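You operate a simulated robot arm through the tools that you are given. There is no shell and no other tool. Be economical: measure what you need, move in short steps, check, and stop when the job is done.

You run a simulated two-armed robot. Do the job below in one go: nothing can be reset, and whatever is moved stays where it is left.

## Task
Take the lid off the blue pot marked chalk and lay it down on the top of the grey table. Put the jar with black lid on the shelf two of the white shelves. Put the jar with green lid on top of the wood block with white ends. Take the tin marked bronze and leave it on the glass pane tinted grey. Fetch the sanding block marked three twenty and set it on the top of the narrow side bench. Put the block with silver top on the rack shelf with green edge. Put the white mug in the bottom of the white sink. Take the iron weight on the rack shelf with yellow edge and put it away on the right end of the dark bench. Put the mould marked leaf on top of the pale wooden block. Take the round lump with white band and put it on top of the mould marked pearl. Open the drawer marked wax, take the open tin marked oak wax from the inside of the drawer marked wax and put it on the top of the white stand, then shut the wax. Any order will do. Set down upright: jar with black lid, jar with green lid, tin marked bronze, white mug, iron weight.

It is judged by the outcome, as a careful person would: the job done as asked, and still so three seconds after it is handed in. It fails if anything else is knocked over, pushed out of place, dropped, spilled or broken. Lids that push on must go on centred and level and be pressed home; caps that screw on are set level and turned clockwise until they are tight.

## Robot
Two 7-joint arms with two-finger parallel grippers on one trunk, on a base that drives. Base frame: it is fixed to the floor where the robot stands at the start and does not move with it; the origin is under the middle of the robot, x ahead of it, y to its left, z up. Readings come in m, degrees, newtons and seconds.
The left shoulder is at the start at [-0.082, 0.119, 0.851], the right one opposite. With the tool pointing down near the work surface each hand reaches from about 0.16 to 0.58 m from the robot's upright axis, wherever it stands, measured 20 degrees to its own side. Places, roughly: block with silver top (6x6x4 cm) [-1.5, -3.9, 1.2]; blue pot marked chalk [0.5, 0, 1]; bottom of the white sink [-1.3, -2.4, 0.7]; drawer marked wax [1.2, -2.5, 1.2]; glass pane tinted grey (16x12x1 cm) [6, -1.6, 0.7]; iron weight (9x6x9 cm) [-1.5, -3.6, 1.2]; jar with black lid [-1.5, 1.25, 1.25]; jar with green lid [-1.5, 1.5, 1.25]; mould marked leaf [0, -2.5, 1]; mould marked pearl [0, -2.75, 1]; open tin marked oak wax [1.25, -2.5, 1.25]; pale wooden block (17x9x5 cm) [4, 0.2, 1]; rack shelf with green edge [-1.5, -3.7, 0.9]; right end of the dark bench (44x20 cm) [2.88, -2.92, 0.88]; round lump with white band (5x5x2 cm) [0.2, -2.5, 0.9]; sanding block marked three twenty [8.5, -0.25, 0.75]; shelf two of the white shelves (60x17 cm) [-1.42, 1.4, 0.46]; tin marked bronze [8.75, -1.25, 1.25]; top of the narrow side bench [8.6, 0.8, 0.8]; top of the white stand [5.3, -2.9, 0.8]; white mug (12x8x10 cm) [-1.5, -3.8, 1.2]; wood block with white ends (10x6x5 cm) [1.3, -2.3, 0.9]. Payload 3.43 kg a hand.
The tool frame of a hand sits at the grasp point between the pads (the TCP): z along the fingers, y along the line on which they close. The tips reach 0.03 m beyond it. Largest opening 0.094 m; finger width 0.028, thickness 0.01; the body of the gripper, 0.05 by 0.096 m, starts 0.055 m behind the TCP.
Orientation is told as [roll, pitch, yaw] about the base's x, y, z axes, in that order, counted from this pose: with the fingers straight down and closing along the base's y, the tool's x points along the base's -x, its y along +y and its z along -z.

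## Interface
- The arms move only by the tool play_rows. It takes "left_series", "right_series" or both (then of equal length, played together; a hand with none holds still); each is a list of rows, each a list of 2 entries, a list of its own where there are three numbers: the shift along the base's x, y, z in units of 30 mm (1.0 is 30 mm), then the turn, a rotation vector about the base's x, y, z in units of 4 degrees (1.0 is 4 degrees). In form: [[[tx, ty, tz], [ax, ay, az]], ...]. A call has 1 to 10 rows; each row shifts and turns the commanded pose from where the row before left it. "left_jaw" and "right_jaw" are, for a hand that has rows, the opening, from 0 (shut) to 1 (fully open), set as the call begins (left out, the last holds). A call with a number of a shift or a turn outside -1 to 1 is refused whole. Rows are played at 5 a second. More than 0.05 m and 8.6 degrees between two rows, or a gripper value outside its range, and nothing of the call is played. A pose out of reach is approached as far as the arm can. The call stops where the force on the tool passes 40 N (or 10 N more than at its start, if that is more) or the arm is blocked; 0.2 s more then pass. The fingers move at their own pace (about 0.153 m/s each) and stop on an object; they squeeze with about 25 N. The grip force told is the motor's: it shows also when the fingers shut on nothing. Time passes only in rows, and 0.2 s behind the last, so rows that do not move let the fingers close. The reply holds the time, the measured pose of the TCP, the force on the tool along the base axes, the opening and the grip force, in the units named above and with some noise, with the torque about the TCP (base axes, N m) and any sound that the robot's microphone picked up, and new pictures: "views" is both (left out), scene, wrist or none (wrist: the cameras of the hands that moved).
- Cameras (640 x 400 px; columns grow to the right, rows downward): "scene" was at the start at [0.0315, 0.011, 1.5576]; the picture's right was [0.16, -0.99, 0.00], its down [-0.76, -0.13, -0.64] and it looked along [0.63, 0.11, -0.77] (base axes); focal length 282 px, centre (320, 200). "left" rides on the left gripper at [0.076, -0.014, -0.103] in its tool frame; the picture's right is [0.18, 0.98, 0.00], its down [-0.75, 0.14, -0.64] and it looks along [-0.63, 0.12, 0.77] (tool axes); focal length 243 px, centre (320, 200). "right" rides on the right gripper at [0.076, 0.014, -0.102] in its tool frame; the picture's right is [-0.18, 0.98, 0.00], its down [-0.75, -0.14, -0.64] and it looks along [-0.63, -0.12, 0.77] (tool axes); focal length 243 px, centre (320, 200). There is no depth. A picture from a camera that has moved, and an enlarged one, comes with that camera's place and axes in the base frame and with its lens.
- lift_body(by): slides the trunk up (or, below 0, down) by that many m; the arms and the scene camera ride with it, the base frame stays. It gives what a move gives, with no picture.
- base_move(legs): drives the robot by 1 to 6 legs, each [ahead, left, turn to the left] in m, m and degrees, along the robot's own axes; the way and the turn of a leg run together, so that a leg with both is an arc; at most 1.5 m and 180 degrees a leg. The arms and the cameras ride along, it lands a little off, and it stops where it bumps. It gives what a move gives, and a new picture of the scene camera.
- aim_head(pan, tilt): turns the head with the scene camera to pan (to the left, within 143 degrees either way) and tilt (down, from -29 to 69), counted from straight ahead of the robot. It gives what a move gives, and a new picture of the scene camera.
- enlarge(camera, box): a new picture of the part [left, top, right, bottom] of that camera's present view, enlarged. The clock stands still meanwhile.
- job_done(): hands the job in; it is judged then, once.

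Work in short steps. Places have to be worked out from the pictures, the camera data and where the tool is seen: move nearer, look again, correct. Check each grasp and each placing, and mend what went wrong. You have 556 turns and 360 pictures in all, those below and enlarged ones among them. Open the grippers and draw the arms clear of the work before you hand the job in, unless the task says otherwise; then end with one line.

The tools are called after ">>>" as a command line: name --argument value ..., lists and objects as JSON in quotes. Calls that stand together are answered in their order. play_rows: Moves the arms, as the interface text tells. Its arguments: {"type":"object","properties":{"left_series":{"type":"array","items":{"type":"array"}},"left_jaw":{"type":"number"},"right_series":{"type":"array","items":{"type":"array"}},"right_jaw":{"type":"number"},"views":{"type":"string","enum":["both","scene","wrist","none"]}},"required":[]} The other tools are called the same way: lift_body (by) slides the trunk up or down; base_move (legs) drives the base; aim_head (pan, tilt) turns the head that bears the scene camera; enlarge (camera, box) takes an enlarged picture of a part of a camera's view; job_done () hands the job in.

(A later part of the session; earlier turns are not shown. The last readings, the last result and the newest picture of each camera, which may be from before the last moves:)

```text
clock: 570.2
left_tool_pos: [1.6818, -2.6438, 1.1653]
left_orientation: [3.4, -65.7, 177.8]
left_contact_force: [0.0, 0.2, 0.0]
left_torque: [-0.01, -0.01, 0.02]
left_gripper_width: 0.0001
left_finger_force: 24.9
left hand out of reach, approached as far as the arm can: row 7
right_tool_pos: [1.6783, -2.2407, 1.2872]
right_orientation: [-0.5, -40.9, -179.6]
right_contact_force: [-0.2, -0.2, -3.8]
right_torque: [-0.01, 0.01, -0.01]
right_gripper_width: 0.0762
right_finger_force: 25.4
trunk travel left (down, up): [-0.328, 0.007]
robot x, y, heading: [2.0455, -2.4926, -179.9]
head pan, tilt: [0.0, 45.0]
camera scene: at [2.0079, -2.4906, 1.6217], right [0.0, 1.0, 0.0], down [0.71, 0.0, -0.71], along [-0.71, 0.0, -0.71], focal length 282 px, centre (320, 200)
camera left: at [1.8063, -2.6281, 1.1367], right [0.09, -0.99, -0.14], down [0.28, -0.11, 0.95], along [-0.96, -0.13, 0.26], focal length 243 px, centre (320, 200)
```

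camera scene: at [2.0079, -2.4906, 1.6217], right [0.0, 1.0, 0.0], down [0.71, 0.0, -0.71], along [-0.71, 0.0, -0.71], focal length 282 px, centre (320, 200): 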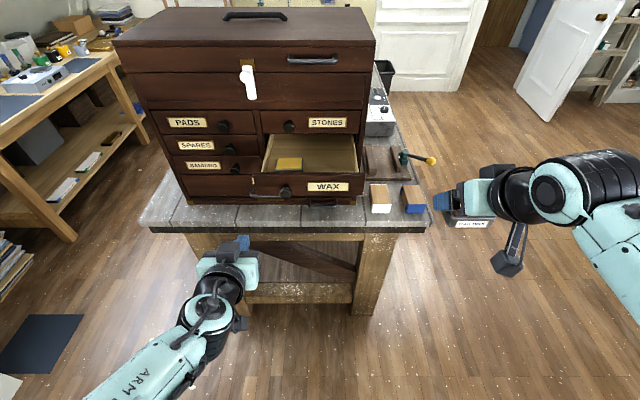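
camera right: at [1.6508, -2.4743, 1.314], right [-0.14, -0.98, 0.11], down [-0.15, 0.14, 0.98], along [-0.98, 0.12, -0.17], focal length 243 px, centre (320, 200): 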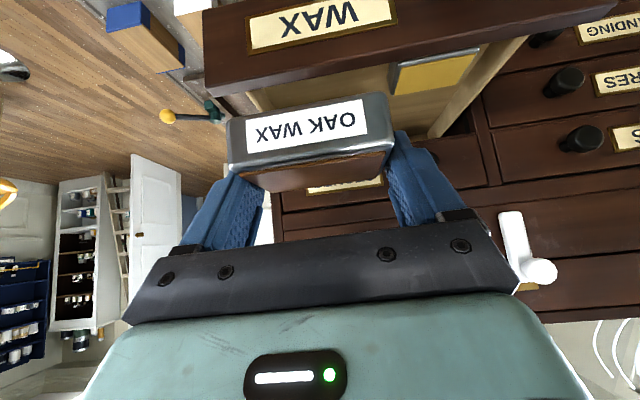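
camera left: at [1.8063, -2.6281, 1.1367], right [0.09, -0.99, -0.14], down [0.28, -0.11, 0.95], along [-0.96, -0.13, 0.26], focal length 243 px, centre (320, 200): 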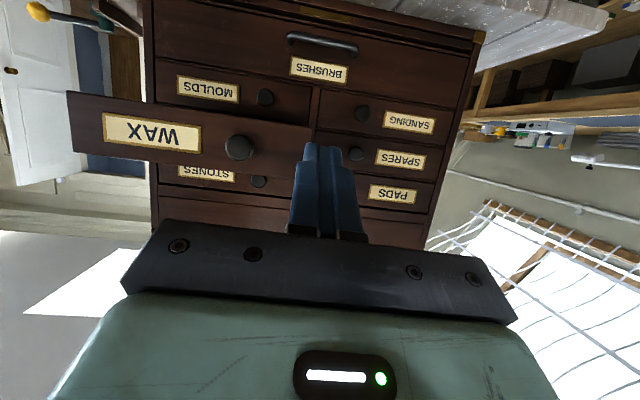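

I shift the base 0.09 m right, then forward 0.13 m, so the closed fist is right in front of the drawer panel.

>>> base_move --legs '[[0, -0.09, 0]]'

>>> play_rows --left_series '[[[0, 0.7, 0], [0, 0, 0]], [[0, 0, 0], [0, 0, 0]]]' --views "none"

>>> base_move --legs '[[0.13, 0, 0]]'

```text
clock: 571.7
left_tool_pos: [1.6811, -2.5532, 1.1651]
left_orientation: [3.4, -65.7, 177.7]
left_contact_force: [0.0, 0.3, 0.3]
left_torque: [-0.02, -0.03, 0.01]
left_gripper_width: 0.0
left_finger_force: 25.2
right_tool_pos: [1.6781, -2.1489, 1.2868]
right_orientation: [-0.4, -41.0, -179.7]
right_contact_force: [-1.0, 0.3, -3.5]
right_torque: [-0.03, 0.03, 0.0]
right_gripper_width: 0.0763
right_finger_force: 25.3
trunk travel left (down, up): [-0.328, 0.007]
robot x, y, heading: [2.0457, -2.3956, -180.0]
head pan, tilt: [0.0, 45.0]
camera scene: at [2.0078, -2.3999, 1.6217], right [0.0, 1.0, 0.0], down [0.71, 0.0, -0.71], along [-0.71, 0.0, -0.71], focal length 282 px, centre (320, 200)
```

scene: 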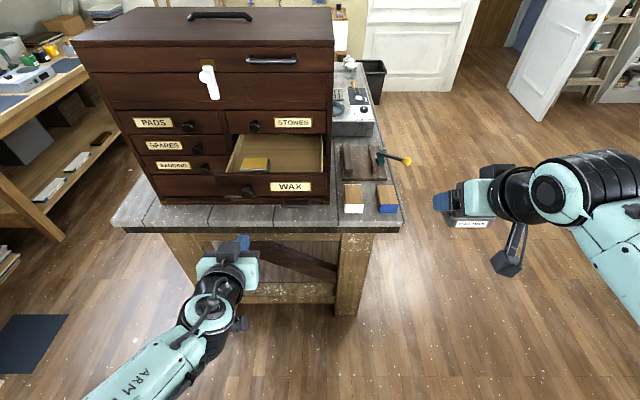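

```text
clock: 572.3
left_tool_pos: [1.6822, -2.5327, 1.1653]
left_orientation: [3.3, -65.5, 177.7]
left_contact_force: [0.3, -0.2, -0.3]
left_torque: [-0.02, -0.02, 0.04]
left_gripper_width: 0.0
left_finger_force: 24.9
right_tool_pos: [1.6781, -2.1499, 1.2869]
right_orientation: [-0.4, -40.8, -179.6]
right_contact_force: [1.0, -0.1, -3.4]
right_torque: [0.02, 0.03, -0.01]
right_gripper_width: 0.0761
right_finger_force: 24.9
trunk travel left (down, up): [-0.328, 0.007]
robot x, y, heading: [2.0437, -2.3964, -179.9]
head pan, tilt: [0.0, 45.0]
```

```text
clock: 573.5
left_tool_pos: [1.5574, -2.533, 1.1645]
left_orientation: [3.3, -65.6, 177.9]
left_contact_force: [0.2, -0.1, -0.2]
left_torque: [0.0, 0.01, -0.01]
left_gripper_width: 0.0
left_finger_force: 24.9
right_tool_pos: [1.554, -2.1504, 1.2859]
right_orientation: [-0.4, -40.9, -179.6]
right_contact_force: [-0.3, 0.9, -4.1]
right_torque: [-0.01, 0.01, 0.02]
right_gripper_width: 0.076
right_finger_force: 24.9
trunk travel left (down, up): [-0.328, 0.007]
robot x, y, heading: [1.9191, -2.4005, -179.7]
head pan, tilt: [0.0, 45.0]
camera scene: at [1.8835, -2.4001, 1.6214], right [0.0, 1.0, 0.0], down [0.71, 0.0, -0.71], along [-0.71, 0.0, -0.71], focal length 282 px, centre (320, 200)
```

scene: 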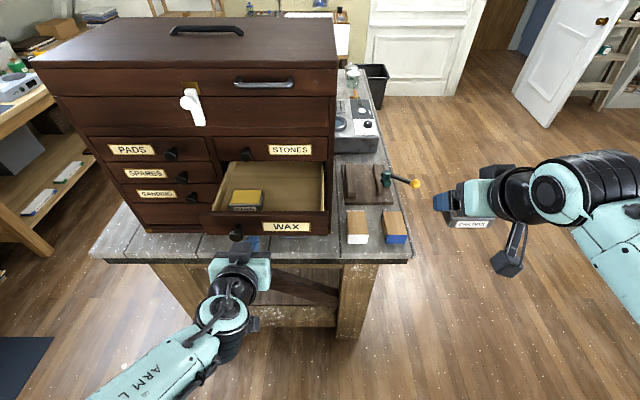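

Now I push the drawer shut.

>>> play_rows --left_series '[[[-0.6, 0, 0], [0, 0, 0]], [[-0.6, 0, 0], [0, 0, 0]], [[-0.7, 0, 0], [0, 0, 0]], [[-0.7, 0, 0], [0, 0, 0]], [[-0.7, 0, 0], [0, 0, 0]], [[-0.7, 0, 0], [0, 0, 0]], [[-0.7, 0, 0], [0, 0, 0]], [[-0.7, 0, 0], [0, 0, 0]], [[-0.7, 0, 0], [0, 0, 0]], [[-0.4, 0, 0], [0, 0, 0]]]' --views "both"

```text
clock: 575.7
left_tool_pos: [1.3643, -2.534, 1.1652]
left_orientation: [3.2, -65.7, 178.0]
left_contact_force: [11.8, -1.0, 2.1]
left_torque: [0.07, 0.06, -0.03]
left_gripper_width: 0.0
left_finger_force: 25.4
right_tool_pos: [1.5545, -2.1511, 1.2873]
right_orientation: [-0.6, -41.0, -179.5]
right_contact_force: [0.1, 0.4, -3.7]
right_torque: [0.0, -0.01, 0.02]
right_gripper_width: 0.0763
right_finger_force: 25.0
trunk travel left (down, up): [-0.328, 0.007]
robot x, y, heading: [1.9223, -2.3976, -179.9]
head pan, tilt: [0.0, 45.0]
camera scene: at [1.8855, -2.4004, 1.6216], right [0.0, 1.0, 0.0], down [0.71, 0.0, -0.71], along [-0.71, 0.0, -0.71], focal length 282 px, centre (320, 200)
camera left: at [1.4886, -2.5173, 1.1372], right [0.09, -0.99, -0.14], down [0.28, -0.11, 0.95], along [-0.96, -0.13, 0.26], focal length 243 px, centre (320, 200)
```

scene: 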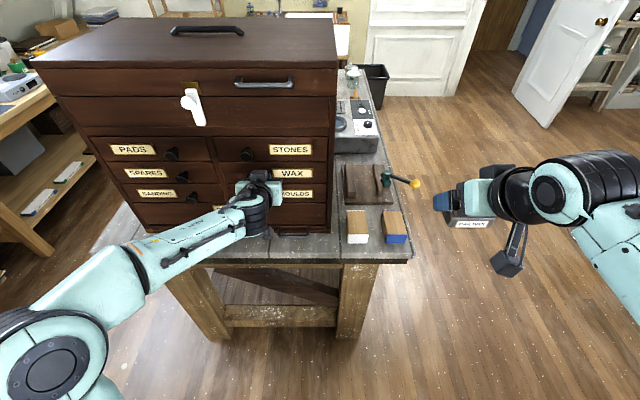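
left: 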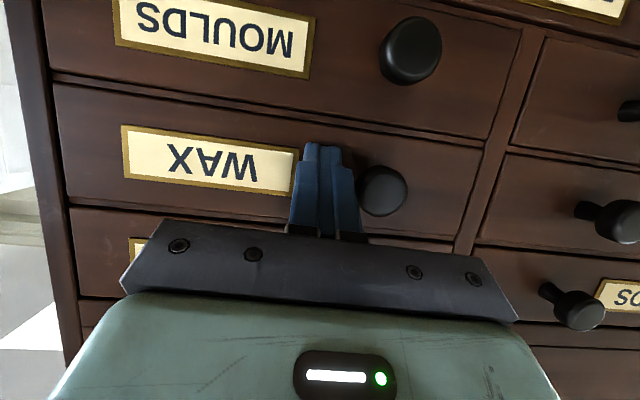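

Almost shut; I push the last centimetre until it stops.

>>> play_rows --left_series '[[[-0.2, 0, 0], [0, 0, 0]], [[-0.2, 0, 0], [0, 0, 0]], [[-0.2, 0, 0], [0, 0, 0]], [[-0.2, 0, 0], [0, 0, 0]], [[-0.2, 0, 0], [0, 0, 0]], [[-0.2, 0, 0], [0, 0, 0]]]' --views "wrist"

```text
clock: 576.2
left_tool_pos: [1.3624, -2.5339, 1.1651]
left_orientation: [3.3, -65.5, 178.1]
left_contact_force: [34.8, -3.1, 2.8]
left_torque: [-0.06, 0.11, 0.05]
left_gripper_width: 0.0
left_finger_force: 25.5
right_tool_pos: [1.5583, -2.1521, 1.288]
right_orientation: [-0.5, -40.9, -179.5]
right_contact_force: [-0.5, -0.1, -5.1]
right_torque: [-0.02, 0.03, 0.05]
right_gripper_width: 0.076
right_finger_force: 25.4
trunk travel left (down, up): [-0.328, 0.007]
robot x, y, heading: [1.9222, -2.3974, -179.6]
head pan, tilt: [0.0, 45.0]
stopped in row 2 (left hand): the force on the tool passed its limit at 45 N (the readings are from after the stop); the commanded pose is now the measured one
camera left: at [1.4884, -2.5171, 1.1377], right [0.09, -0.98, -0.14], down [0.27, -0.11, 0.95], along [-0.96, -0.13, 0.26], focal length 243 px, centre (320, 200)
```

left: 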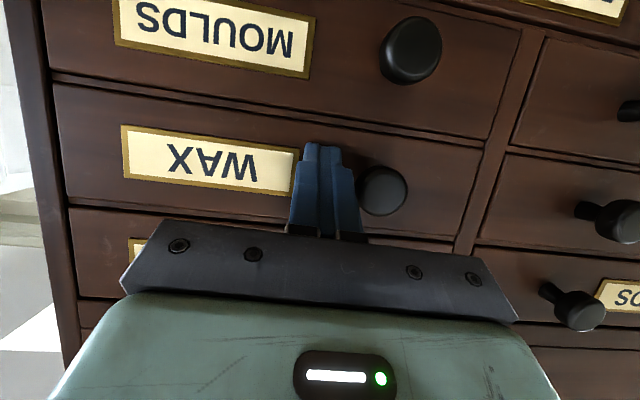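

It stopped at 45 N: shut. I retract and stow the left arm, and verify the chest.

>>> play_rows --left_series '[[[0.8, 0, 0], [0, -1, 0]], [[0.8, 0, 0], [0, -1, 0]], [[0.8, 0, 0], [0, -1, 0]], [[0.8, -0.3, 0], [0, -1, 0]], [[0.8, -0.3, 0], [0, -1, 0]], [[0.5, -0.3, 0], [0, -1, 0]], [[0.5, -0.3, 0], [0, -1, 0]], [[0, -0.3, 0], [0, -1, 0]], [[0, 0, 0], [0, -1, 0]], [[0, 0, 0], [0, -1, 0]]]' --views "scene"

>>> play_rows --left_series '[[[0, 0, 0], [0, -1, 0]], [[0, 0, 0], [0, -1, 0]], [[0, 0, 0], [0, -1, 0]], [[0, 0, 0], [0, -1, 0]], [[0, 0, 0], [0, -1, 0]], [[0, 0, 0], [0, -1, 0]]]' --left_jaw 0.5 --views "none"

>>> enlarge --camera "scene" --box '[80, 110, 420, 260]'

```text
clock: 578.4
left_tool_pos: [1.505, -2.5781, 1.1632]
left_orientation: [2.0, -25.3, 179.1]
left_contact_force: [-0.2, -0.3, 0.2]
left_torque: [-0.03, 0.0, 0.01]
left_gripper_width: 0.0
left_finger_force: 24.9
right_tool_pos: [1.5527, -2.1508, 1.2878]
right_orientation: [-0.3, -41.0, -179.5]
right_contact_force: [0.6, -0.1, -4.3]
right_torque: [0.0, 0.0, 0.01]
right_gripper_width: 0.0763
right_finger_force: 25.4
trunk travel left (down, up): [-0.328, 0.007]
robot x, y, heading: [1.921, -2.4003, -180.1]
head pan, tilt: [0.0, 45.0]
camera scene: at [1.8828, -2.4002, 1.6217], right [0.0, 1.0, 0.0], down [0.71, 0.0, -0.71], along [-0.71, 0.0, -0.71], focal length 282 px, centre (320, 200)
```

scene: 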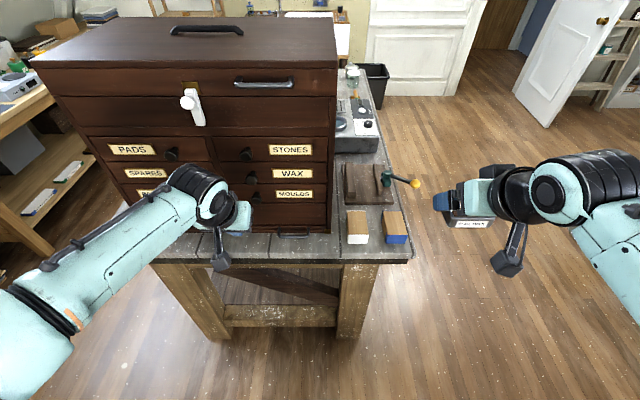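

```text
clock: 579.8
left_tool_pos: [1.5055, -2.5782, 1.1607]
left_orientation: [1.4, -1.3, 179.1]
left_contact_force: [0.3, 0.3, 0.2]
left_torque: [0.0, 0.02, 0.01]
left_gripper_width: 0.0468
left_finger_force: 0.0
right_tool_pos: [1.5527, -2.1498, 1.2871]
right_orientation: [-0.5, -40.9, -179.5]
right_contact_force: [0.4, -0.8, -3.9]
right_torque: [-0.02, 0.05, -0.01]
right_gripper_width: 0.0762
right_finger_force: 24.6
trunk travel left (down, up): [-0.328, 0.007]
robot x, y, heading: [1.9199, -2.4002, -179.7]
head pan, tilt: [0.0, 45.0]
```

```text
1.88 times, centred on (250, 185) of scene
camera zoom: at [1.8826, -2.4001, 1.6217], right [0.0, 1.0, 0.0], down [0.71, 0.0, -0.71], along [-0.71, 0.0, -0.71], focal length 530 px, centre (452, 228)
```

zoom: 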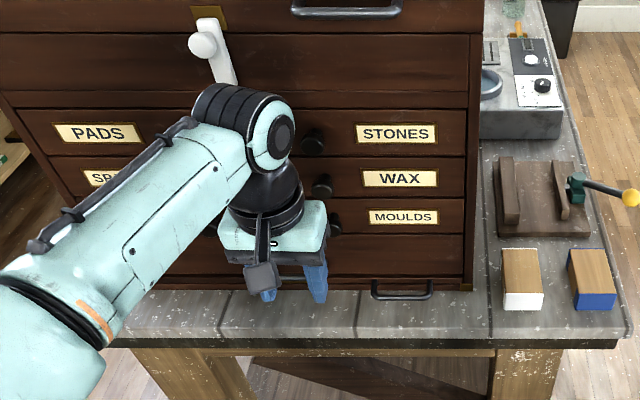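

Drawer is shut. Now to the white stand via the known north corridor, reversing east.

>>> base_move --legs '[[-0.3, 0, 0], [0, -0.9, 0], [-0.2, -0.82, 0], [-1.5, 0, 0], [-1.5, 0, 0], [-1.5, 0, 0]]'

```text
clock: 618.5
left_tool_pos: [6.5465, -0.7445, 1.1619]
left_orientation: [1.5, -1.4, -177.5]
left_contact_force: [1.0, -0.5, 0.5]
left_torque: [-0.02, 0.02, -0.01]
left_gripper_width: 0.0472
left_finger_force: 0.0
right_tool_pos: [6.5678, -0.3154, 1.2872]
right_orientation: [-0.4, -40.9, -176.2]
right_contact_force: [-0.3, 0.4, -4.7]
right_torque: [0.02, 0.02, 0.01]
right_gripper_width: 0.0761
right_finger_force: 25.0
trunk travel left (down, up): [-0.328, 0.007]
robot x, y, heading: [6.9497, -0.5451, -176.7]
head pan, tilt: [0.0, 45.0]
camera scene: at [6.9119, -0.5456, 1.6218], right [-0.06, 1.0, 0.0], down [0.71, 0.04, -0.71], along [-0.71, -0.04, -0.71], focal length 282 px, centre (320, 200)
```

scene: 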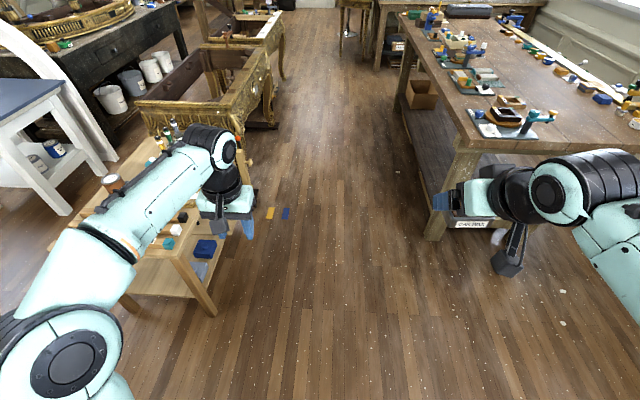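

I slide south to y≈-2.75 and then approach the stand from the east.

>>> base_move --legs '[[0, 1.1, -3.3], [0, 1.1, 0], [0.7, 0, 0]]'

>>> aim_head --pan 0 --tilt 42

```text
clock: 641.5
left_tool_pos: [5.8103, -2.8842, 1.1618]
left_orientation: [1.6, -1.4, 176.0]
left_contact_force: [0.2, 0.1, -0.9]
left_torque: [0.01, 0.02, -0.01]
left_gripper_width: 0.0471
left_finger_force: 0.1
right_tool_pos: [5.8797, -2.4597, 1.2879]
right_orientation: [-0.4, -40.9, 177.4]
right_contact_force: [-0.7, 0.6, -3.7]
right_torque: [-0.01, 0.04, -0.04]
right_gripper_width: 0.0759
right_finger_force: 25.1
trunk travel left (down, up): [-0.328, 0.007]
robot x, y, heading: [6.2356, -2.7256, 176.8]
head pan, tilt: [0.0, 45.0]
camera scene: at [6.1961, -2.7269, 1.6216], right [0.05, 1.0, 0.0], down [0.71, -0.04, -0.71], along [-0.71, 0.04, -0.71], focal length 282 px, centre (320, 200)
```

scene: 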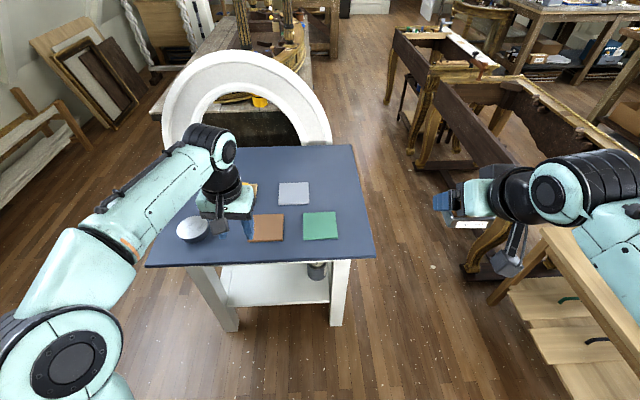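

```text
clock: 642.2
left_tool_pos: [5.8099, -2.8835, 1.1621]
left_orientation: [1.5, -1.4, 176.1]
left_contact_force: [-0.2, 0.0, 0.2]
left_torque: [-0.02, -0.02, 0.03]
left_gripper_width: 0.0469
left_finger_force: 0.0
right_tool_pos: [5.8795, -2.4604, 1.2863]
right_orientation: [-0.5, -40.9, 177.4]
right_contact_force: [0.2, 0.4, -3.8]
right_torque: [-0.01, 0.02, -0.01]
right_gripper_width: 0.0763
right_finger_force: 25.4
trunk travel left (down, up): [-0.328, 0.007]
robot x, y, heading: [6.2317, -2.7262, 177.2]
head pan, tilt: [0.0, 42.0]
camera scene: at [6.1935, -2.7267, 1.626], right [0.05, 1.0, 0.0], down [0.67, -0.03, -0.74], along [-0.74, 0.04, -0.67], focal length 282 px, centre (320, 200)
```

scene: 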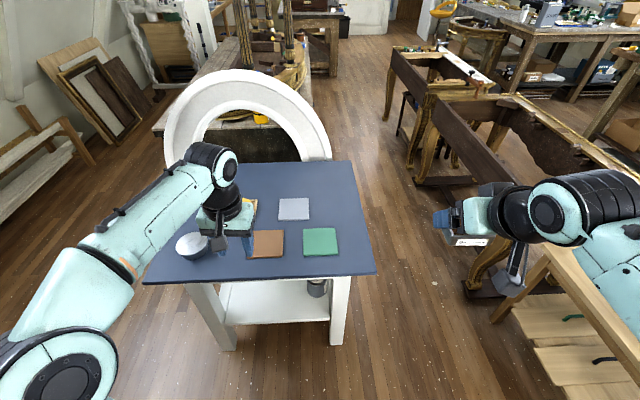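

The free strip right of the green tile suits: (5.53,-2.56). I move 0.2 m ahead and square up.

>>> base_move --legs '[[0.2, 0.02, 3]]'

>>> play_rows --right_series '[[[-0.7, -0.3, -0.9], [0, 0, 0]], [[-0.7, -0.3, -0.9], [0, 0, 0]], [[-0.7, -0.3, -0.9], [0, 0, 0]], [[-0.7, -0.3, -0.9], [0, 0, 0]], [[-0.7, -0.3, -0.9], [0, 0, 0]], [[-0.7, -0.3, -0.9], [0, 0, 0]], [[0, 0, -0.9], [0, 0, 0]], [[0, 0, -0.9], [0, 0, 0]], [[0, 0, 0], [0, 0, 0]]]' --views "both"

```text
clock: 643.8
left_tool_pos: [5.6155, -2.918, 1.1623]
left_orientation: [1.5, -1.4, 178.8]
left_contact_force: [0.2, 0.1, 0.5]
left_torque: [-0.02, -0.01, 0.0]
left_gripper_width: 0.0469
left_finger_force: 0.0
right_tool_pos: [5.6651, -2.4921, 1.2873]
right_orientation: [-0.3, -40.9, -180.0]
right_contact_force: [0.9, -0.2, -5.2]
right_torque: [-0.03, 0.02, 0.05]
right_gripper_width: 0.0761
right_finger_force: 24.9
trunk travel left (down, up): [-0.328, 0.007]
robot x, y, heading: [6.0284, -2.7418, 179.6]
head pan, tilt: [0.0, 42.0]
camera scene: at [5.991, -2.7422, 1.6258], right [0.0, 1.0, 0.0], down [0.67, 0.0, -0.74], along [-0.74, 0.0, -0.67], focal length 282 px, centre (320, 200)
```

scene: 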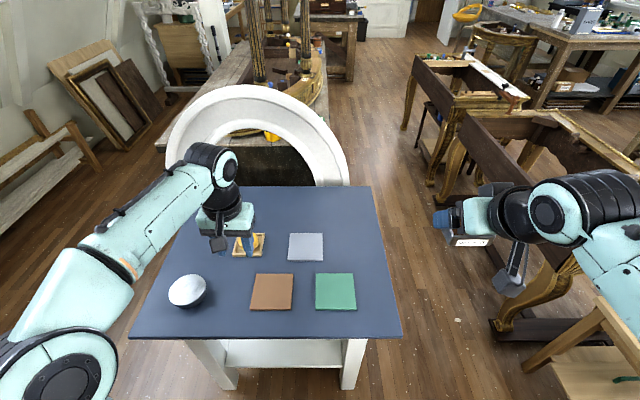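

```text
clock: 645.8
left_tool_pos: [5.6145, -2.9174, 1.1624]
left_orientation: [1.5, -1.4, 178.8]
left_contact_force: [0.8, -0.2, 0.1]
left_torque: [-0.03, 0.02, 0.04]
left_gripper_width: 0.0472
left_finger_force: 0.1
right_tool_pos: [5.536, -2.5445, 1.0725]
right_orientation: [-0.4, -40.9, -180.0]
right_contact_force: [0.0, 0.2, -4.2]
right_torque: [-0.01, 0.0, -0.02]
right_gripper_width: 0.0762
right_finger_force: 24.8
trunk travel left (down, up): [-0.328, 0.007]
robot x, y, heading: [6.0258, -2.7407, 179.7]
head pan, tilt: [0.0, 42.0]
camera scene: at [5.9904, -2.7423, 1.6261], right [0.0, 1.0, 0.0], down [0.67, 0.0, -0.74], along [-0.74, 0.0, -0.67], focal length 282 px, centre (320, 200)
camera right: at [5.6611, -2.5582, 1.0992], right [-0.14, -0.98, 0.11], down [-0.15, 0.14, 0.98], along [-0.98, 0.12, -0.17], focal length 243 px, centre (320, 200)
```

scene: 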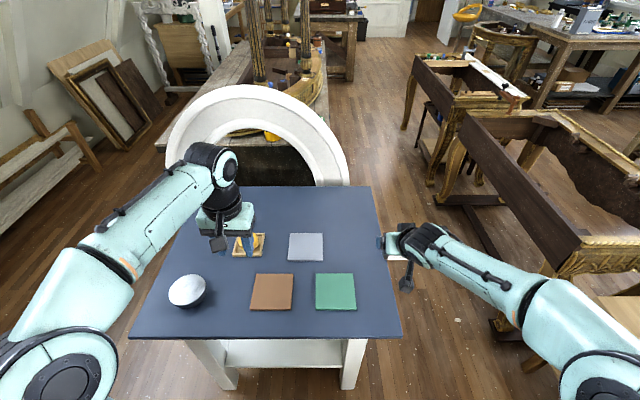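
right: 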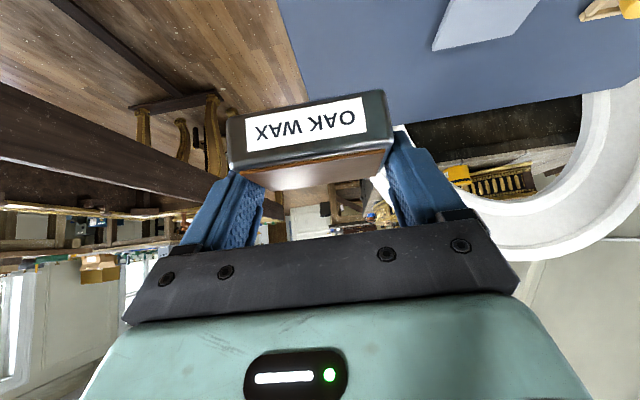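

I shift 20 mm left and lower.

>>> play_rows --right_series '[[[0, -0.4, -0.9], [0, 0, 0]], [[0, -0.3, -0.9], [0, 0, 0]], [[0, 0, -0.9], [0, 0, 0]], [[0, 0, -0.9], [0, 0, 0]], [[0, 0, -0.9], [0, 0, 0]], [[0, 0, -0.9], [0, 0, 0]], [[0, 0, -0.9], [0, 0, 0]], [[0, 0, 0], [0, 0, 0]]]' --views "both"

```text
clock: 647.6
left_tool_pos: [5.6166, -2.9171, 1.1609]
left_orientation: [1.6, -1.4, 178.8]
left_contact_force: [-0.7, -0.2, -0.6]
left_torque: [-0.03, 0.02, 0.0]
left_gripper_width: 0.047
left_finger_force: 0.1
right_tool_pos: [5.5382, -2.5658, 0.8831]
right_orientation: [-0.3, -40.8, -179.9]
right_contact_force: [-0.3, 0.1, -3.4]
right_torque: [0.02, 0.06, -0.01]
right_gripper_width: 0.0759
right_finger_force: 25.0
trunk travel left (down, up): [-0.328, 0.007]
robot x, y, heading: [6.0307, -2.7424, 179.7]
head pan, tilt: [0.0, 42.0]
camera scene: at [5.9906, -2.7426, 1.626], right [0.0, 1.0, 0.0], down [0.67, 0.0, -0.74], along [-0.74, 0.0, -0.67], focal length 282 px, centre (320, 200)
camera right: at [5.6629, -2.5794, 0.9104], right [-0.14, -0.98, 0.11], down [-0.15, 0.14, 0.98], along [-0.98, 0.12, -0.16], focal length 243 px, centre (320, 200)
```

scene: 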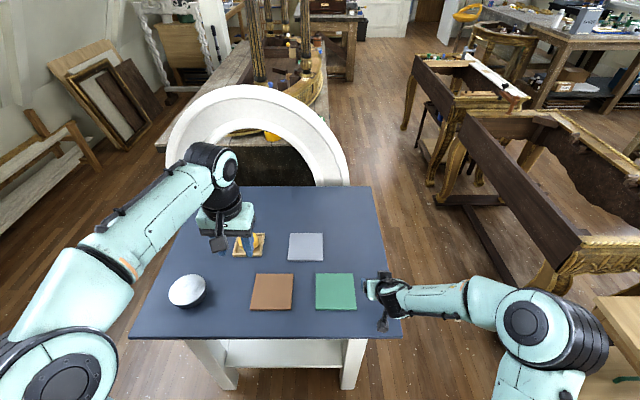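
right: 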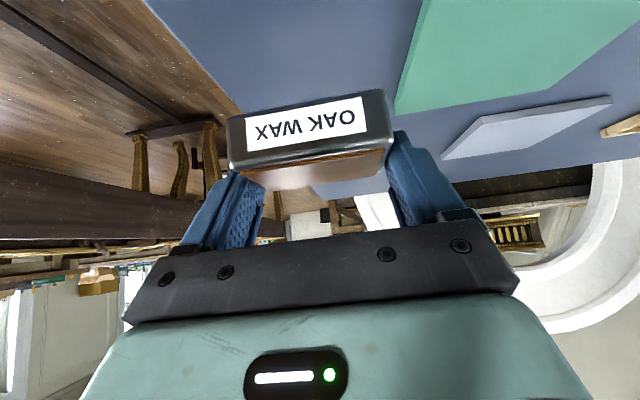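

Margins fine. I creep down to contact.

>>> play_rows --right_series '[[[0, 0, -0.5], [0, 0, 0]], [[0, 0, -0.4], [0, 0, 0]], [[0, 0, -0.3], [0, 0, 0]], [[0, 0, -0.15], [0, 0, 0]], [[0, 0, -0.15], [0, 0, 0]], [[0, 0, -0.15], [0, 0, 0]], [[0, 0, -0.15], [0, 0, 0]], [[0, 0, -0.15], [0, 0, 0]], [[0, 0, -0.15], [0, 0, 0]], [[0, 0, -0.15], [0, 0, 0]]]' --views "wrist"

```text
clock: 649.5
left_tool_pos: [5.6153, -2.9173, 1.1624]
left_orientation: [1.5, -1.4, 178.7]
left_contact_force: [-0.2, 0.0, 0.6]
left_torque: [0.03, 0.02, 0.02]
left_gripper_width: 0.0471
left_finger_force: 0.1
right_tool_pos: [5.5336, -2.5671, 0.8326]
right_orientation: [-0.6, -42.0, -179.8]
right_contact_force: [6.5, 2.1, 15.2]
right_torque: [-0.61, -0.16, 0.23]
right_gripper_width: 0.0761
right_finger_force: 24.8
trunk travel left (down, up): [-0.328, 0.007]
robot x, y, heading: [6.0338, -2.7421, 179.8]
head pan, tilt: [0.0, 42.0]
stopped in row 9 (right hand): the force on the tool passed its limit at 47 N (the readings are from after the stop); the commanded pose is now the measured one
camera right: at [5.6597, -2.5814, 0.8564], right [-0.14, -0.98, 0.12], down [-0.13, 0.13, 0.98], along [-0.98, 0.12, -0.15], focal length 243 px, centre (320, 200)
```

right: 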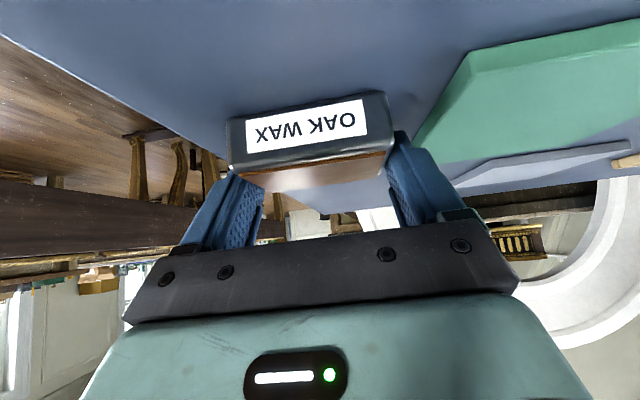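

Contact at z 0.833 as expected. Release and withdraw up and back.

>>> play_rows --right_series '[[[0, 0, 0], [0, 0, 0]], [[0, 0, 0], [0, 0, 0]]]' --right_jaw 0.97 --views "none"

>>> play_rows --right_series '[[[0.2, 0, 0.4], [0, 0, 0]], [[0.5, 0, 0.8], [0, 0, 0]], [[0.6, 0, 0.9], [0, 0, 0]], [[0.6, 0, 0.9], [0, 0, 0]], [[0.6, 0, 0.9], [0, 0, 0]], [[0.6, 0, 0.9], [0, -0.5, 0]], [[0.6, 0, 0.9], [0, -1, 0]], [[0.3, 0, 0.9], [0, -1, 0]], [[0, 0, 0.9], [0, -1, 0]], [[0, 0, 0.9], [0, -1, 0]]]' --views "both"

```text
clock: 650.1
left_tool_pos: [5.617, -2.9176, 1.1639]
left_orientation: [1.6, -1.5, 178.7]
left_contact_force: [0.5, 0.8, -0.1]
left_torque: [0.0, 0.02, 0.0]
left_gripper_width: 0.0467
left_finger_force: 0.1
right_tool_pos: [5.5342, -2.564, 0.8305]
right_orientation: [-0.7, -42.1, -180.0]
right_contact_force: [-0.3, 11.8, 25.9]
right_torque: [-0.69, 0.26, -0.38]
right_gripper_width: 0.0846
right_finger_force: 0.1
trunk travel left (down, up): [-0.328, 0.007]
robot x, y, heading: [6.0302, -2.7416, 179.8]
head pan, tilt: [0.0, 42.0]
```

```text
clock: 652.3
left_tool_pos: [5.6151, -2.9174, 1.1625]
left_orientation: [1.6, -1.4, 178.7]
left_contact_force: [-0.9, 1.2, 0.3]
left_torque: [0.02, 0.0, 0.0]
left_gripper_width: 0.0472
left_finger_force: 0.1
right_tool_pos: [5.6545, -2.5684, 1.0847]
right_orientation: [-0.4, -23.6, -179.8]
right_contact_force: [1.1, -1.6, 0.7]
right_torque: [-0.03, -0.01, -0.02]
right_gripper_width: 0.0912
right_finger_force: 0.0
trunk travel left (down, up): [-0.328, 0.007]
robot x, y, heading: [6.0275, -2.7394, 179.7]
head pan, tilt: [0.0, 42.0]
camera scene: at [5.9909, -2.7424, 1.6261], right [0.0, 1.0, 0.0], down [0.67, 0.0, -0.74], along [-0.74, 0.0, -0.67], focal length 282 px, centre (320, 200)
camera right: at [5.7659, -2.5826, 1.1473], right [-0.17, -0.98, 0.07], down [-0.43, 0.13, 0.89], along [-0.89, 0.12, -0.45], focal length 243 px, centre (320, 200)
```

scene: 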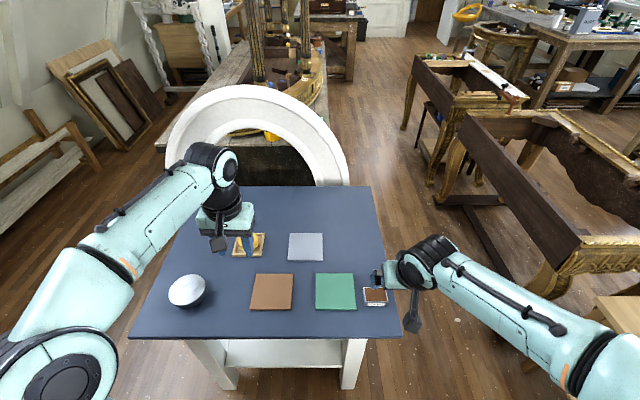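
right: 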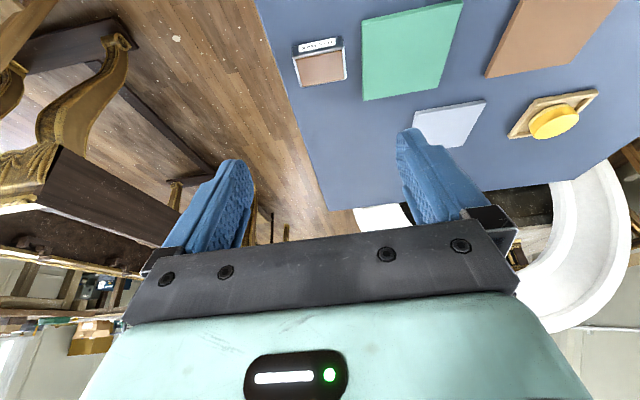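

Oak wax tin is on the stand. I stow both arms compactly.

>>> play_rows --right_series '[[[0.5, 0, 0.6], [0, -1, 0]], [[0.5, 0, 0.6], [0, -1, 0]], [[0.5, 0, 0.6], [0, -1, 0]], [[0.5, 0, 0.6], [0, -1, 0]], [[0.5, 0, 0.6], [0, -1, 0]], [[0.5, 0, 0.6], [0, -0.9, 0]], [[0.4, 0, 0], [0, 0, 0]]]' --left_series '[[[0.7, 0, 0], [-0.4, 0.3, 0]], [[0.7, 0, 0], [0, 0, 0]], [[0.7, 0, 0], [0, 0, 0]], [[0.7, 0, 0], [0, 0, 0]], [[0.7, 0, 0], [0, 0, 0]], [[0.7, 0, 0], [0, 0, 0]], [[0.4, 0, 0], [0, 0, 0]]]' --left_jaw 1 --right_jaw 1 --views "none"

>>> base_move --legs '[[-0.9, 0, 0.3], [0, -1.1, 0], [0, -1.03, 0], [1.5, 0, 0], [1.5, 0, 0], [1.5, 0, 0]]'

```text
clock: 653.9
left_tool_pos: [5.7563, -2.9183, 1.163]
left_orientation: [3.0, -2.5, 178.7]
left_contact_force: [0.6, -0.6, 0.3]
left_torque: [0.01, 0.03, -0.01]
left_gripper_width: 0.0938
left_finger_force: 0.0
right_tool_pos: [5.7575, -2.5661, 1.1891]
right_orientation: [-0.6, 0.0, -179.8]
right_contact_force: [-0.5, -0.8, 0.4]
right_torque: [0.01, 0.01, -0.01]
right_gripper_width: 0.0939
right_finger_force: 0.1
trunk travel left (down, up): [-0.328, 0.007]
robot x, y, heading: [6.0316, -2.741, 179.6]
head pan, tilt: [0.0, 42.0]
```

```text
clock: 697.9
left_tool_pos: [2.2179, -0.7628, 1.1638]
left_orientation: [3.1, -2.7, 178.0]
left_contact_force: [0.5, 0.7, 0.0]
left_torque: [-0.03, 0.05, -0.04]
left_gripper_width: 0.0943
left_finger_force: 0.1
right_tool_pos: [2.2249, -0.4117, 1.1886]
right_orientation: [-0.6, -0.1, 179.6]
right_contact_force: [-0.1, 0.3, -0.3]
right_torque: [0.05, -0.04, 0.03]
right_gripper_width: 0.094
right_finger_force: 0.0
trunk travel left (down, up): [-0.328, 0.007]
robot x, y, heading: [2.4927, -0.5887, 179.2]
head pan, tilt: [0.0, 42.0]
camera scene: at [2.4569, -0.59, 1.626], right [0.02, 1.0, 0.0], down [0.67, -0.01, -0.74], along [-0.74, 0.01, -0.67], focal length 282 px, centre (320, 200)
```

scene: 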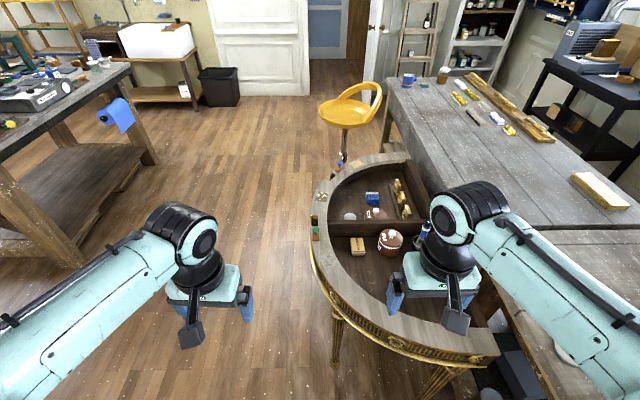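

I go round south of the half-round desk and west to x≈-0.35.

>>> base_move --legs '[[0, 0.95, 0.8], [1.45, 0, 0], [1.39, 0, 0]]'

```text
clock: 719.6
left_tool_pos: [-0.5752, -1.8128, 1.1635]
left_orientation: [3.1, -2.6, -178.1]
left_contact_force: [-0.5, -0.5, -1.1]
left_torque: [0.0, -0.03, -0.03]
left_gripper_width: 0.0942
left_finger_force: 0.1
right_tool_pos: [-0.591, -1.4604, 1.1887]
right_orientation: [-0.6, -0.1, -176.7]
right_contact_force: [-0.1, -0.2, -0.6]
right_torque: [0.0, 0.0, 0.03]
right_gripper_width: 0.0941
right_finger_force: 0.0
trunk travel left (down, up): [-0.328, 0.007]
robot x, y, heading: [-0.3098, -1.6212, -177.3]
head pan, tilt: [0.0, 42.0]
camera scene: at [-0.3485, -1.624, 1.626], right [-0.05, 1.0, 0.0], down [0.67, 0.03, -0.74], along [-0.74, -0.04, -0.67], focal length 282 px, centre (320, 200)
```

scene: 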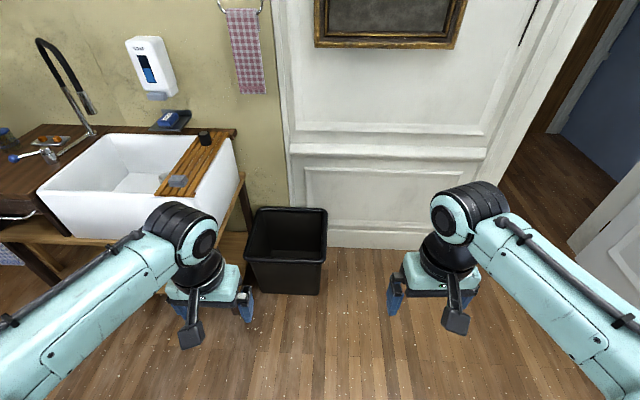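

Now north along x≈-0.33 past the door to y≈1.1.

>>> base_move --legs '[[0.02, -0.2, -2.7], [0, -1.3, 0], [0, -1.15, 0]]'

>>> aim_head --pan 0 --tilt 25

```text
clock: 743.1
left_tool_pos: [-0.6553, 0.832, 1.1636]
left_orientation: [3.1, -2.6, -179.8]
left_contact_force: [-1.1, -1.0, 0.2]
left_torque: [-0.03, -0.03, 0.0]
left_gripper_width: 0.094
left_finger_force: 0.0
right_tool_pos: [-0.6616, 1.1842, 1.1895]
right_orientation: [-0.5, -0.1, -178.3]
right_contact_force: [0.3, -0.2, 0.2]
right_torque: [-0.01, 0.0, 0.02]
right_gripper_width: 0.0939
right_finger_force: 0.1
trunk travel left (down, up): [-0.328, 0.007]
robot x, y, heading: [-0.3862, 1.0155, -178.6]
head pan, tilt: [0.0, 42.0]
camera scene: at [-0.4231, 1.0136, 1.626], right [-0.02, 1.0, 0.0], down [0.67, 0.01, -0.74], along [-0.74, -0.02, -0.67], focal length 282 px, centre (320, 200)
```

scene: 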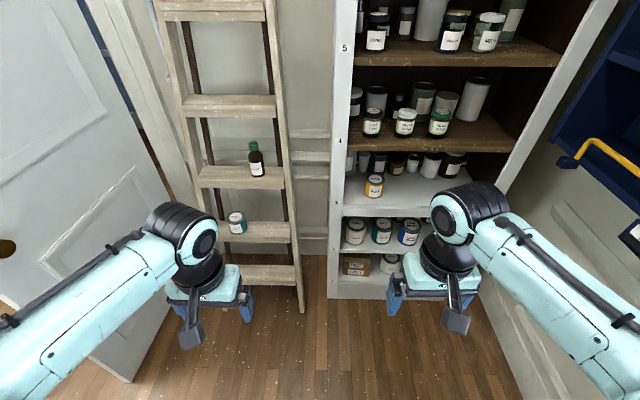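

```text
clock: 743.9
left_tool_pos: [-0.6545, 0.8314, 1.1623]
left_orientation: [3.2, -2.5, -179.8]
left_contact_force: [0.0, -0.7, 0.3]
left_torque: [0.03, 0.0, 0.01]
left_gripper_width: 0.0938
left_finger_force: 0.1
right_tool_pos: [-0.6615, 1.1834, 1.189]
right_orientation: [-0.6, -0.1, -178.4]
right_contact_force: [-0.8, 0.3, 0.6]
right_torque: [-0.04, -0.03, 0.01]
right_gripper_width: 0.094
right_finger_force: 0.0
trunk travel left (down, up): [-0.328, 0.007]
robot x, y, heading: [-0.3829, 1.0119, -178.5]
head pan, tilt: [0.0, 25.0]
camera scene: at [-0.4316, 1.0134, 1.6522], right [-0.02, 1.0, 0.0], down [0.42, 0.01, -0.91], along [-0.91, -0.02, -0.42], focal length 282 px, centre (320, 200)
```

scene: 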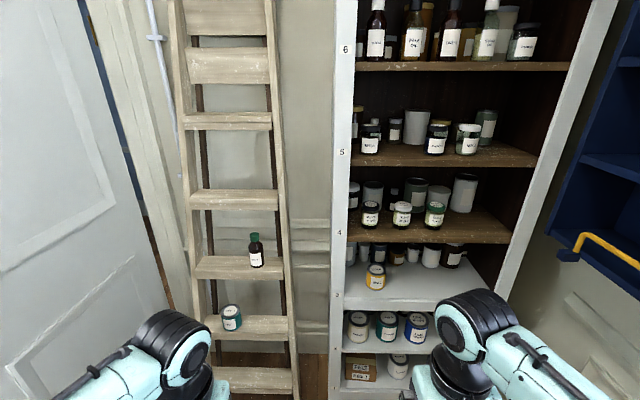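

I zoom on the shelves.

>>> enlarge --camera "scene" --box '[330, 90, 550, 228]'

>>> enlarge --camera "scene" --box '[330, 225, 510, 400]'

```text
2.90 times, centred on (440, 159) of scene
camera zoom: at [-0.4316, 1.0134, 1.6522], right [-0.02, 1.0, 0.0], down [0.42, 0.01, -0.91], along [-0.91, -0.02, -0.42], focal length 816 px, centre (-28, 319)
```

zoom: 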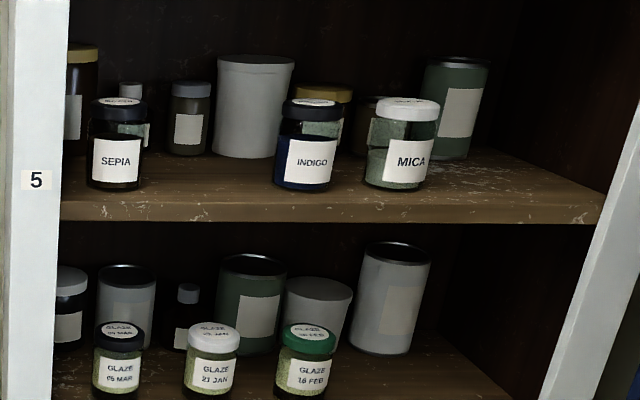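

```text
2.29 times, centred on (420, 312) of scene
camera zoom: at [-0.4316, 1.0134, 1.6522], right [-0.02, 1.0, 0.0], down [0.42, 0.01, -0.91], along [-0.91, -0.02, -0.42], focal length 644 px, centre (91, -57)
```

zoom: 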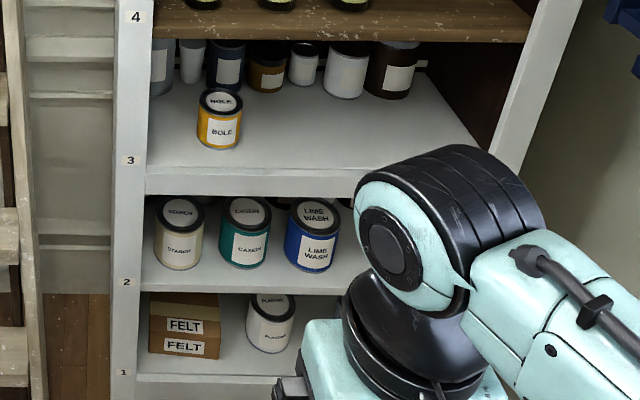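

The trio of GLAZE jars on shelf 4 has black, white and green lids; shelf 2 (z≈0.46) has free room at its right. I drive closer to (-0.85,1.2).

>>> base_move --legs '[[0.42, -0.19, -1.5]]'

>>> aim_head --pan -5 --tilt 38

>>> enlarge --camera "scene" --box '[220, 60, 460, 210]'

```text
clock: 746.7
left_tool_pos: [-1.0886, 1.0204, 1.1641]
left_orientation: [3.1, -2.6, 178.9]
left_contact_force: [0.4, 0.0, 0.9]
left_torque: [-0.01, -0.03, 0.0]
left_gripper_width: 0.0941
left_finger_force: 0.1
right_tool_pos: [-1.0861, 1.3731, 1.1898]
right_orientation: [-0.4, -0.1, -179.7]
right_contact_force: [-0.4, 0.0, 0.3]
right_torque: [0.01, 0.02, 0.0]
right_gripper_width: 0.0939
right_finger_force: 0.0
trunk travel left (down, up): [-0.328, 0.007]
robot x, y, heading: [-0.8145, 1.1985, 179.8]
head pan, tilt: [0.0, 25.0]
camera scene: at [-0.8604, 1.197, 1.6522], right [0.0, 1.0, 0.0], down [0.42, 0.0, -0.91], along [-0.91, 0.0, -0.42], focal length 282 px, centre (320, 200)
```

scene: 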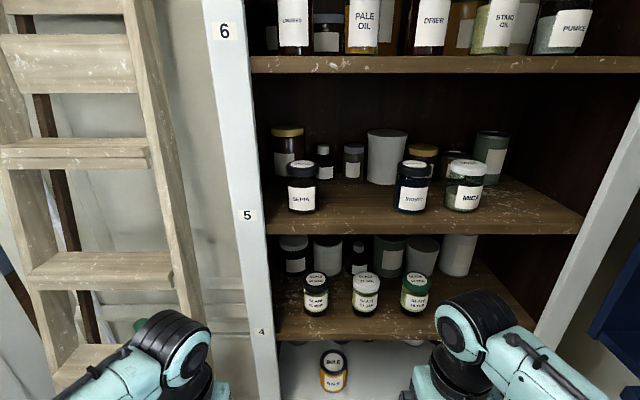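

```text
clock: 747.4
left_tool_pos: [-1.0893, 1.0207, 1.1634]
left_orientation: [3.1, -2.6, 179.0]
left_contact_force: [0.3, 1.2, -0.5]
left_torque: [-0.03, -0.02, 0.04]
left_gripper_width: 0.0939
left_finger_force: 0.0
right_tool_pos: [-1.0849, 1.373, 1.19]
right_orientation: [-0.6, -0.1, -179.7]
right_contact_force: [0.5, 0.0, 0.1]
right_torque: [-0.01, -0.01, -0.02]
right_gripper_width: 0.0937
right_finger_force: 0.0
trunk travel left (down, up): [-0.328, 0.007]
robot x, y, heading: [-0.8105, 1.1973, 180.2]
head pan, tilt: [-5.0, 38.0]
camera scene: at [-0.8546, 1.2044, 1.632], right [0.09, 1.0, 0.0], down [0.61, -0.05, -0.79], along [-0.79, 0.07, -0.62], focal length 282 px, centre (320, 200)
```

scene: 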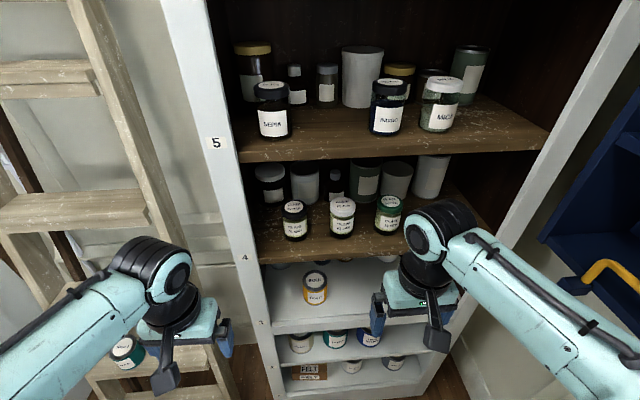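

```text
2.67 times, centred on (340, 135) of scene
camera zoom: at [-0.8546, 1.2044, 1.632], right [0.09, 1.0, 0.0], down [0.61, -0.05, -0.79], along [-0.79, 0.07, -0.62], focal length 751 px, centre (267, 373)
```

zoom: 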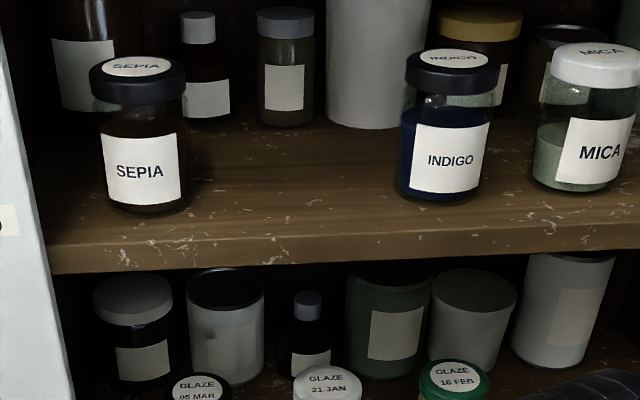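

Black-lid jar ≈(-1.389,1.188), green-lid jar ≈(-1.406,1.44), shelf 4 top z≈1.095. I'll use the right hand; I slide left 0.14 m and tilt the hand to ~60°.

>>> base_move --legs '[[0, 0.14, 0]]'

>>> play_rows --right_series '[[[0.3, 0, 0], [0, 1, 0]], [[0.3, 0, 0], [0, 1, 0]], [[0.2, 0, 0], [0, 1, 0]], [[0, 0, 0], [0, 1, 0]], [[0, 0, 0], [0, 1, 0]], [[0, 0, 0], [0, 1, 0]], [[0, 0, 0], [0, 1, 0]], [[0, 0, 0], [0, 1, 0]], [[0, 0, 0], [0, 1, 0]], [[0, 0, 0], [0, 1, 0]]]' --right_jaw 0.95 --views "none"

>>> play_rows --right_series '[[[-0.3, -0.3, -0.4], [0, 1, 0]], [[-0.5, -0.3, -0.4], [0, 1, 0]], [[-0.6, -0.3, -0.4], [0, 1, 0]], [[-0.6, -0.2, -0.2], [0, 1, 0]], [[-0.6, -0.1, 0], [0, 1, 0]], [[-0.6, 0, 0], [0, 0, 0]], [[0, 0, 0], [0, 0, 0]]]' --views "both"

```text
clock: 749.2
left_tool_pos: [-1.0879, 0.8855, 1.1635]
left_orientation: [3.1, -2.5, 178.7]
left_contact_force: [0.0, 0.3, -0.1]
left_torque: [0.04, 0.02, -0.01]
left_gripper_width: 0.0938
left_finger_force: 0.1
right_tool_pos: [-1.0872, 1.2381, 1.1901]
right_orientation: [-0.5, 0.0, -180.0]
right_contact_force: [0.1, -0.3, 0.2]
right_torque: [-0.01, -0.01, -0.01]
right_gripper_width: 0.0941
right_finger_force: 0.1
trunk travel left (down, up): [-0.328, 0.007]
robot x, y, heading: [-0.8089, 1.0623, 179.6]
head pan, tilt: [-5.0, 38.0]
camera scene: at [-0.8549, 1.0692, 1.632], right [0.09, 1.0, 0.0], down [0.61, -0.06, -0.79], along [-0.78, 0.07, -0.62], focal length 282 px, centre (320, 200)
```

scene: 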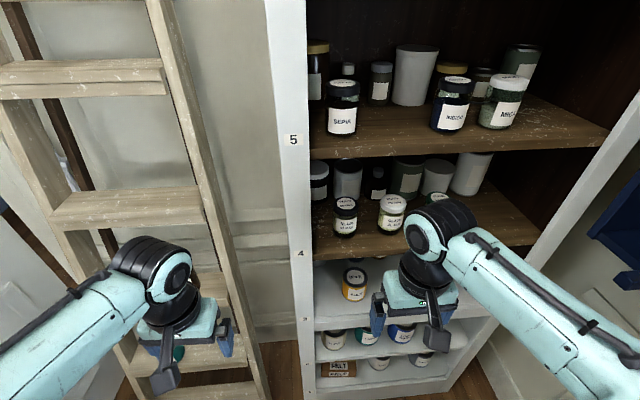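

```text
clock: 751.5
left_tool_pos: [-1.09, 0.8868, 1.1618]
left_orientation: [3.1, -2.7, 178.7]
left_contact_force: [-0.3, -0.2, 0.5]
left_torque: [0.01, -0.01, -0.02]
left_gripper_width: 0.0939
left_finger_force: 0.1
right_tool_pos: [-1.0632, 1.2396, 1.1904]
right_orientation: [-0.4, -40.2, -179.8]
right_contact_force: [0.7, -0.8, 0.1]
right_torque: [-0.02, 0.0, 0.02]
right_gripper_width: 0.0892
right_finger_force: 0.1
trunk travel left (down, up): [-0.328, 0.007]
robot x, y, heading: [-0.8126, 1.0632, 179.7]
head pan, tilt: [-5.0, 38.0]
```

```text
clock: 753.0
left_tool_pos: [-1.0886, 0.8857, 1.1628]
left_orientation: [3.1, -2.7, 178.7]
left_contact_force: [0.6, -0.7, 0.8]
left_torque: [-0.03, -0.05, 0.02]
left_gripper_width: 0.0941
left_finger_force: 0.1
right_tool_pos: [-1.1574, 1.2017, 1.1475]
right_orientation: [-0.8, -60.0, -179.7]
right_contact_force: [0.1, 0.4, 0.7]
right_torque: [-0.03, -0.04, -0.02]
right_gripper_width: 0.0891
right_finger_force: 0.0
trunk travel left (down, up): [-0.328, 0.007]
robot x, y, heading: [-0.8119, 1.0677, 179.9]
head pan, tilt: [-5.0, 38.0]
camera scene: at [-0.8543, 1.0691, 1.632], right [0.09, 1.0, 0.0], down [0.61, -0.06, -0.79], along [-0.78, 0.07, -0.62], focal length 282 px, centre (320, 200)
camera right: at [-1.0311, 1.1867, 1.1319], right [-0.1, -0.98, 0.15], down [0.18, 0.13, 0.97], along [-0.98, 0.12, 0.17], focal length 243 px, centre (320, 200)
```

scene: 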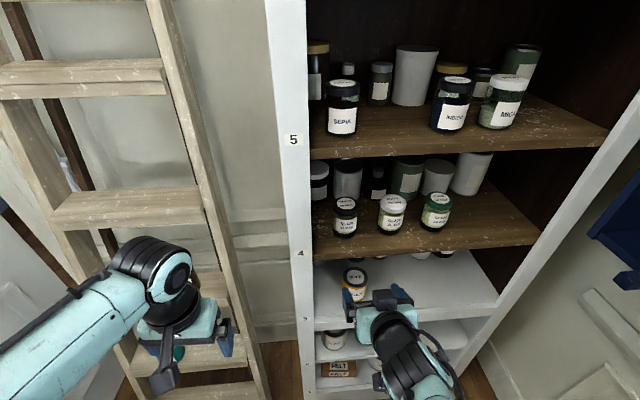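
right: 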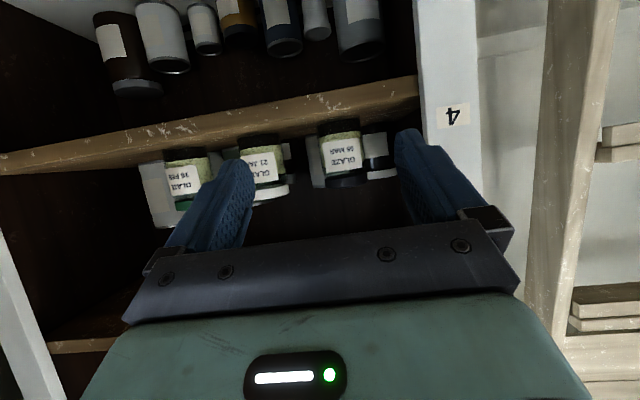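

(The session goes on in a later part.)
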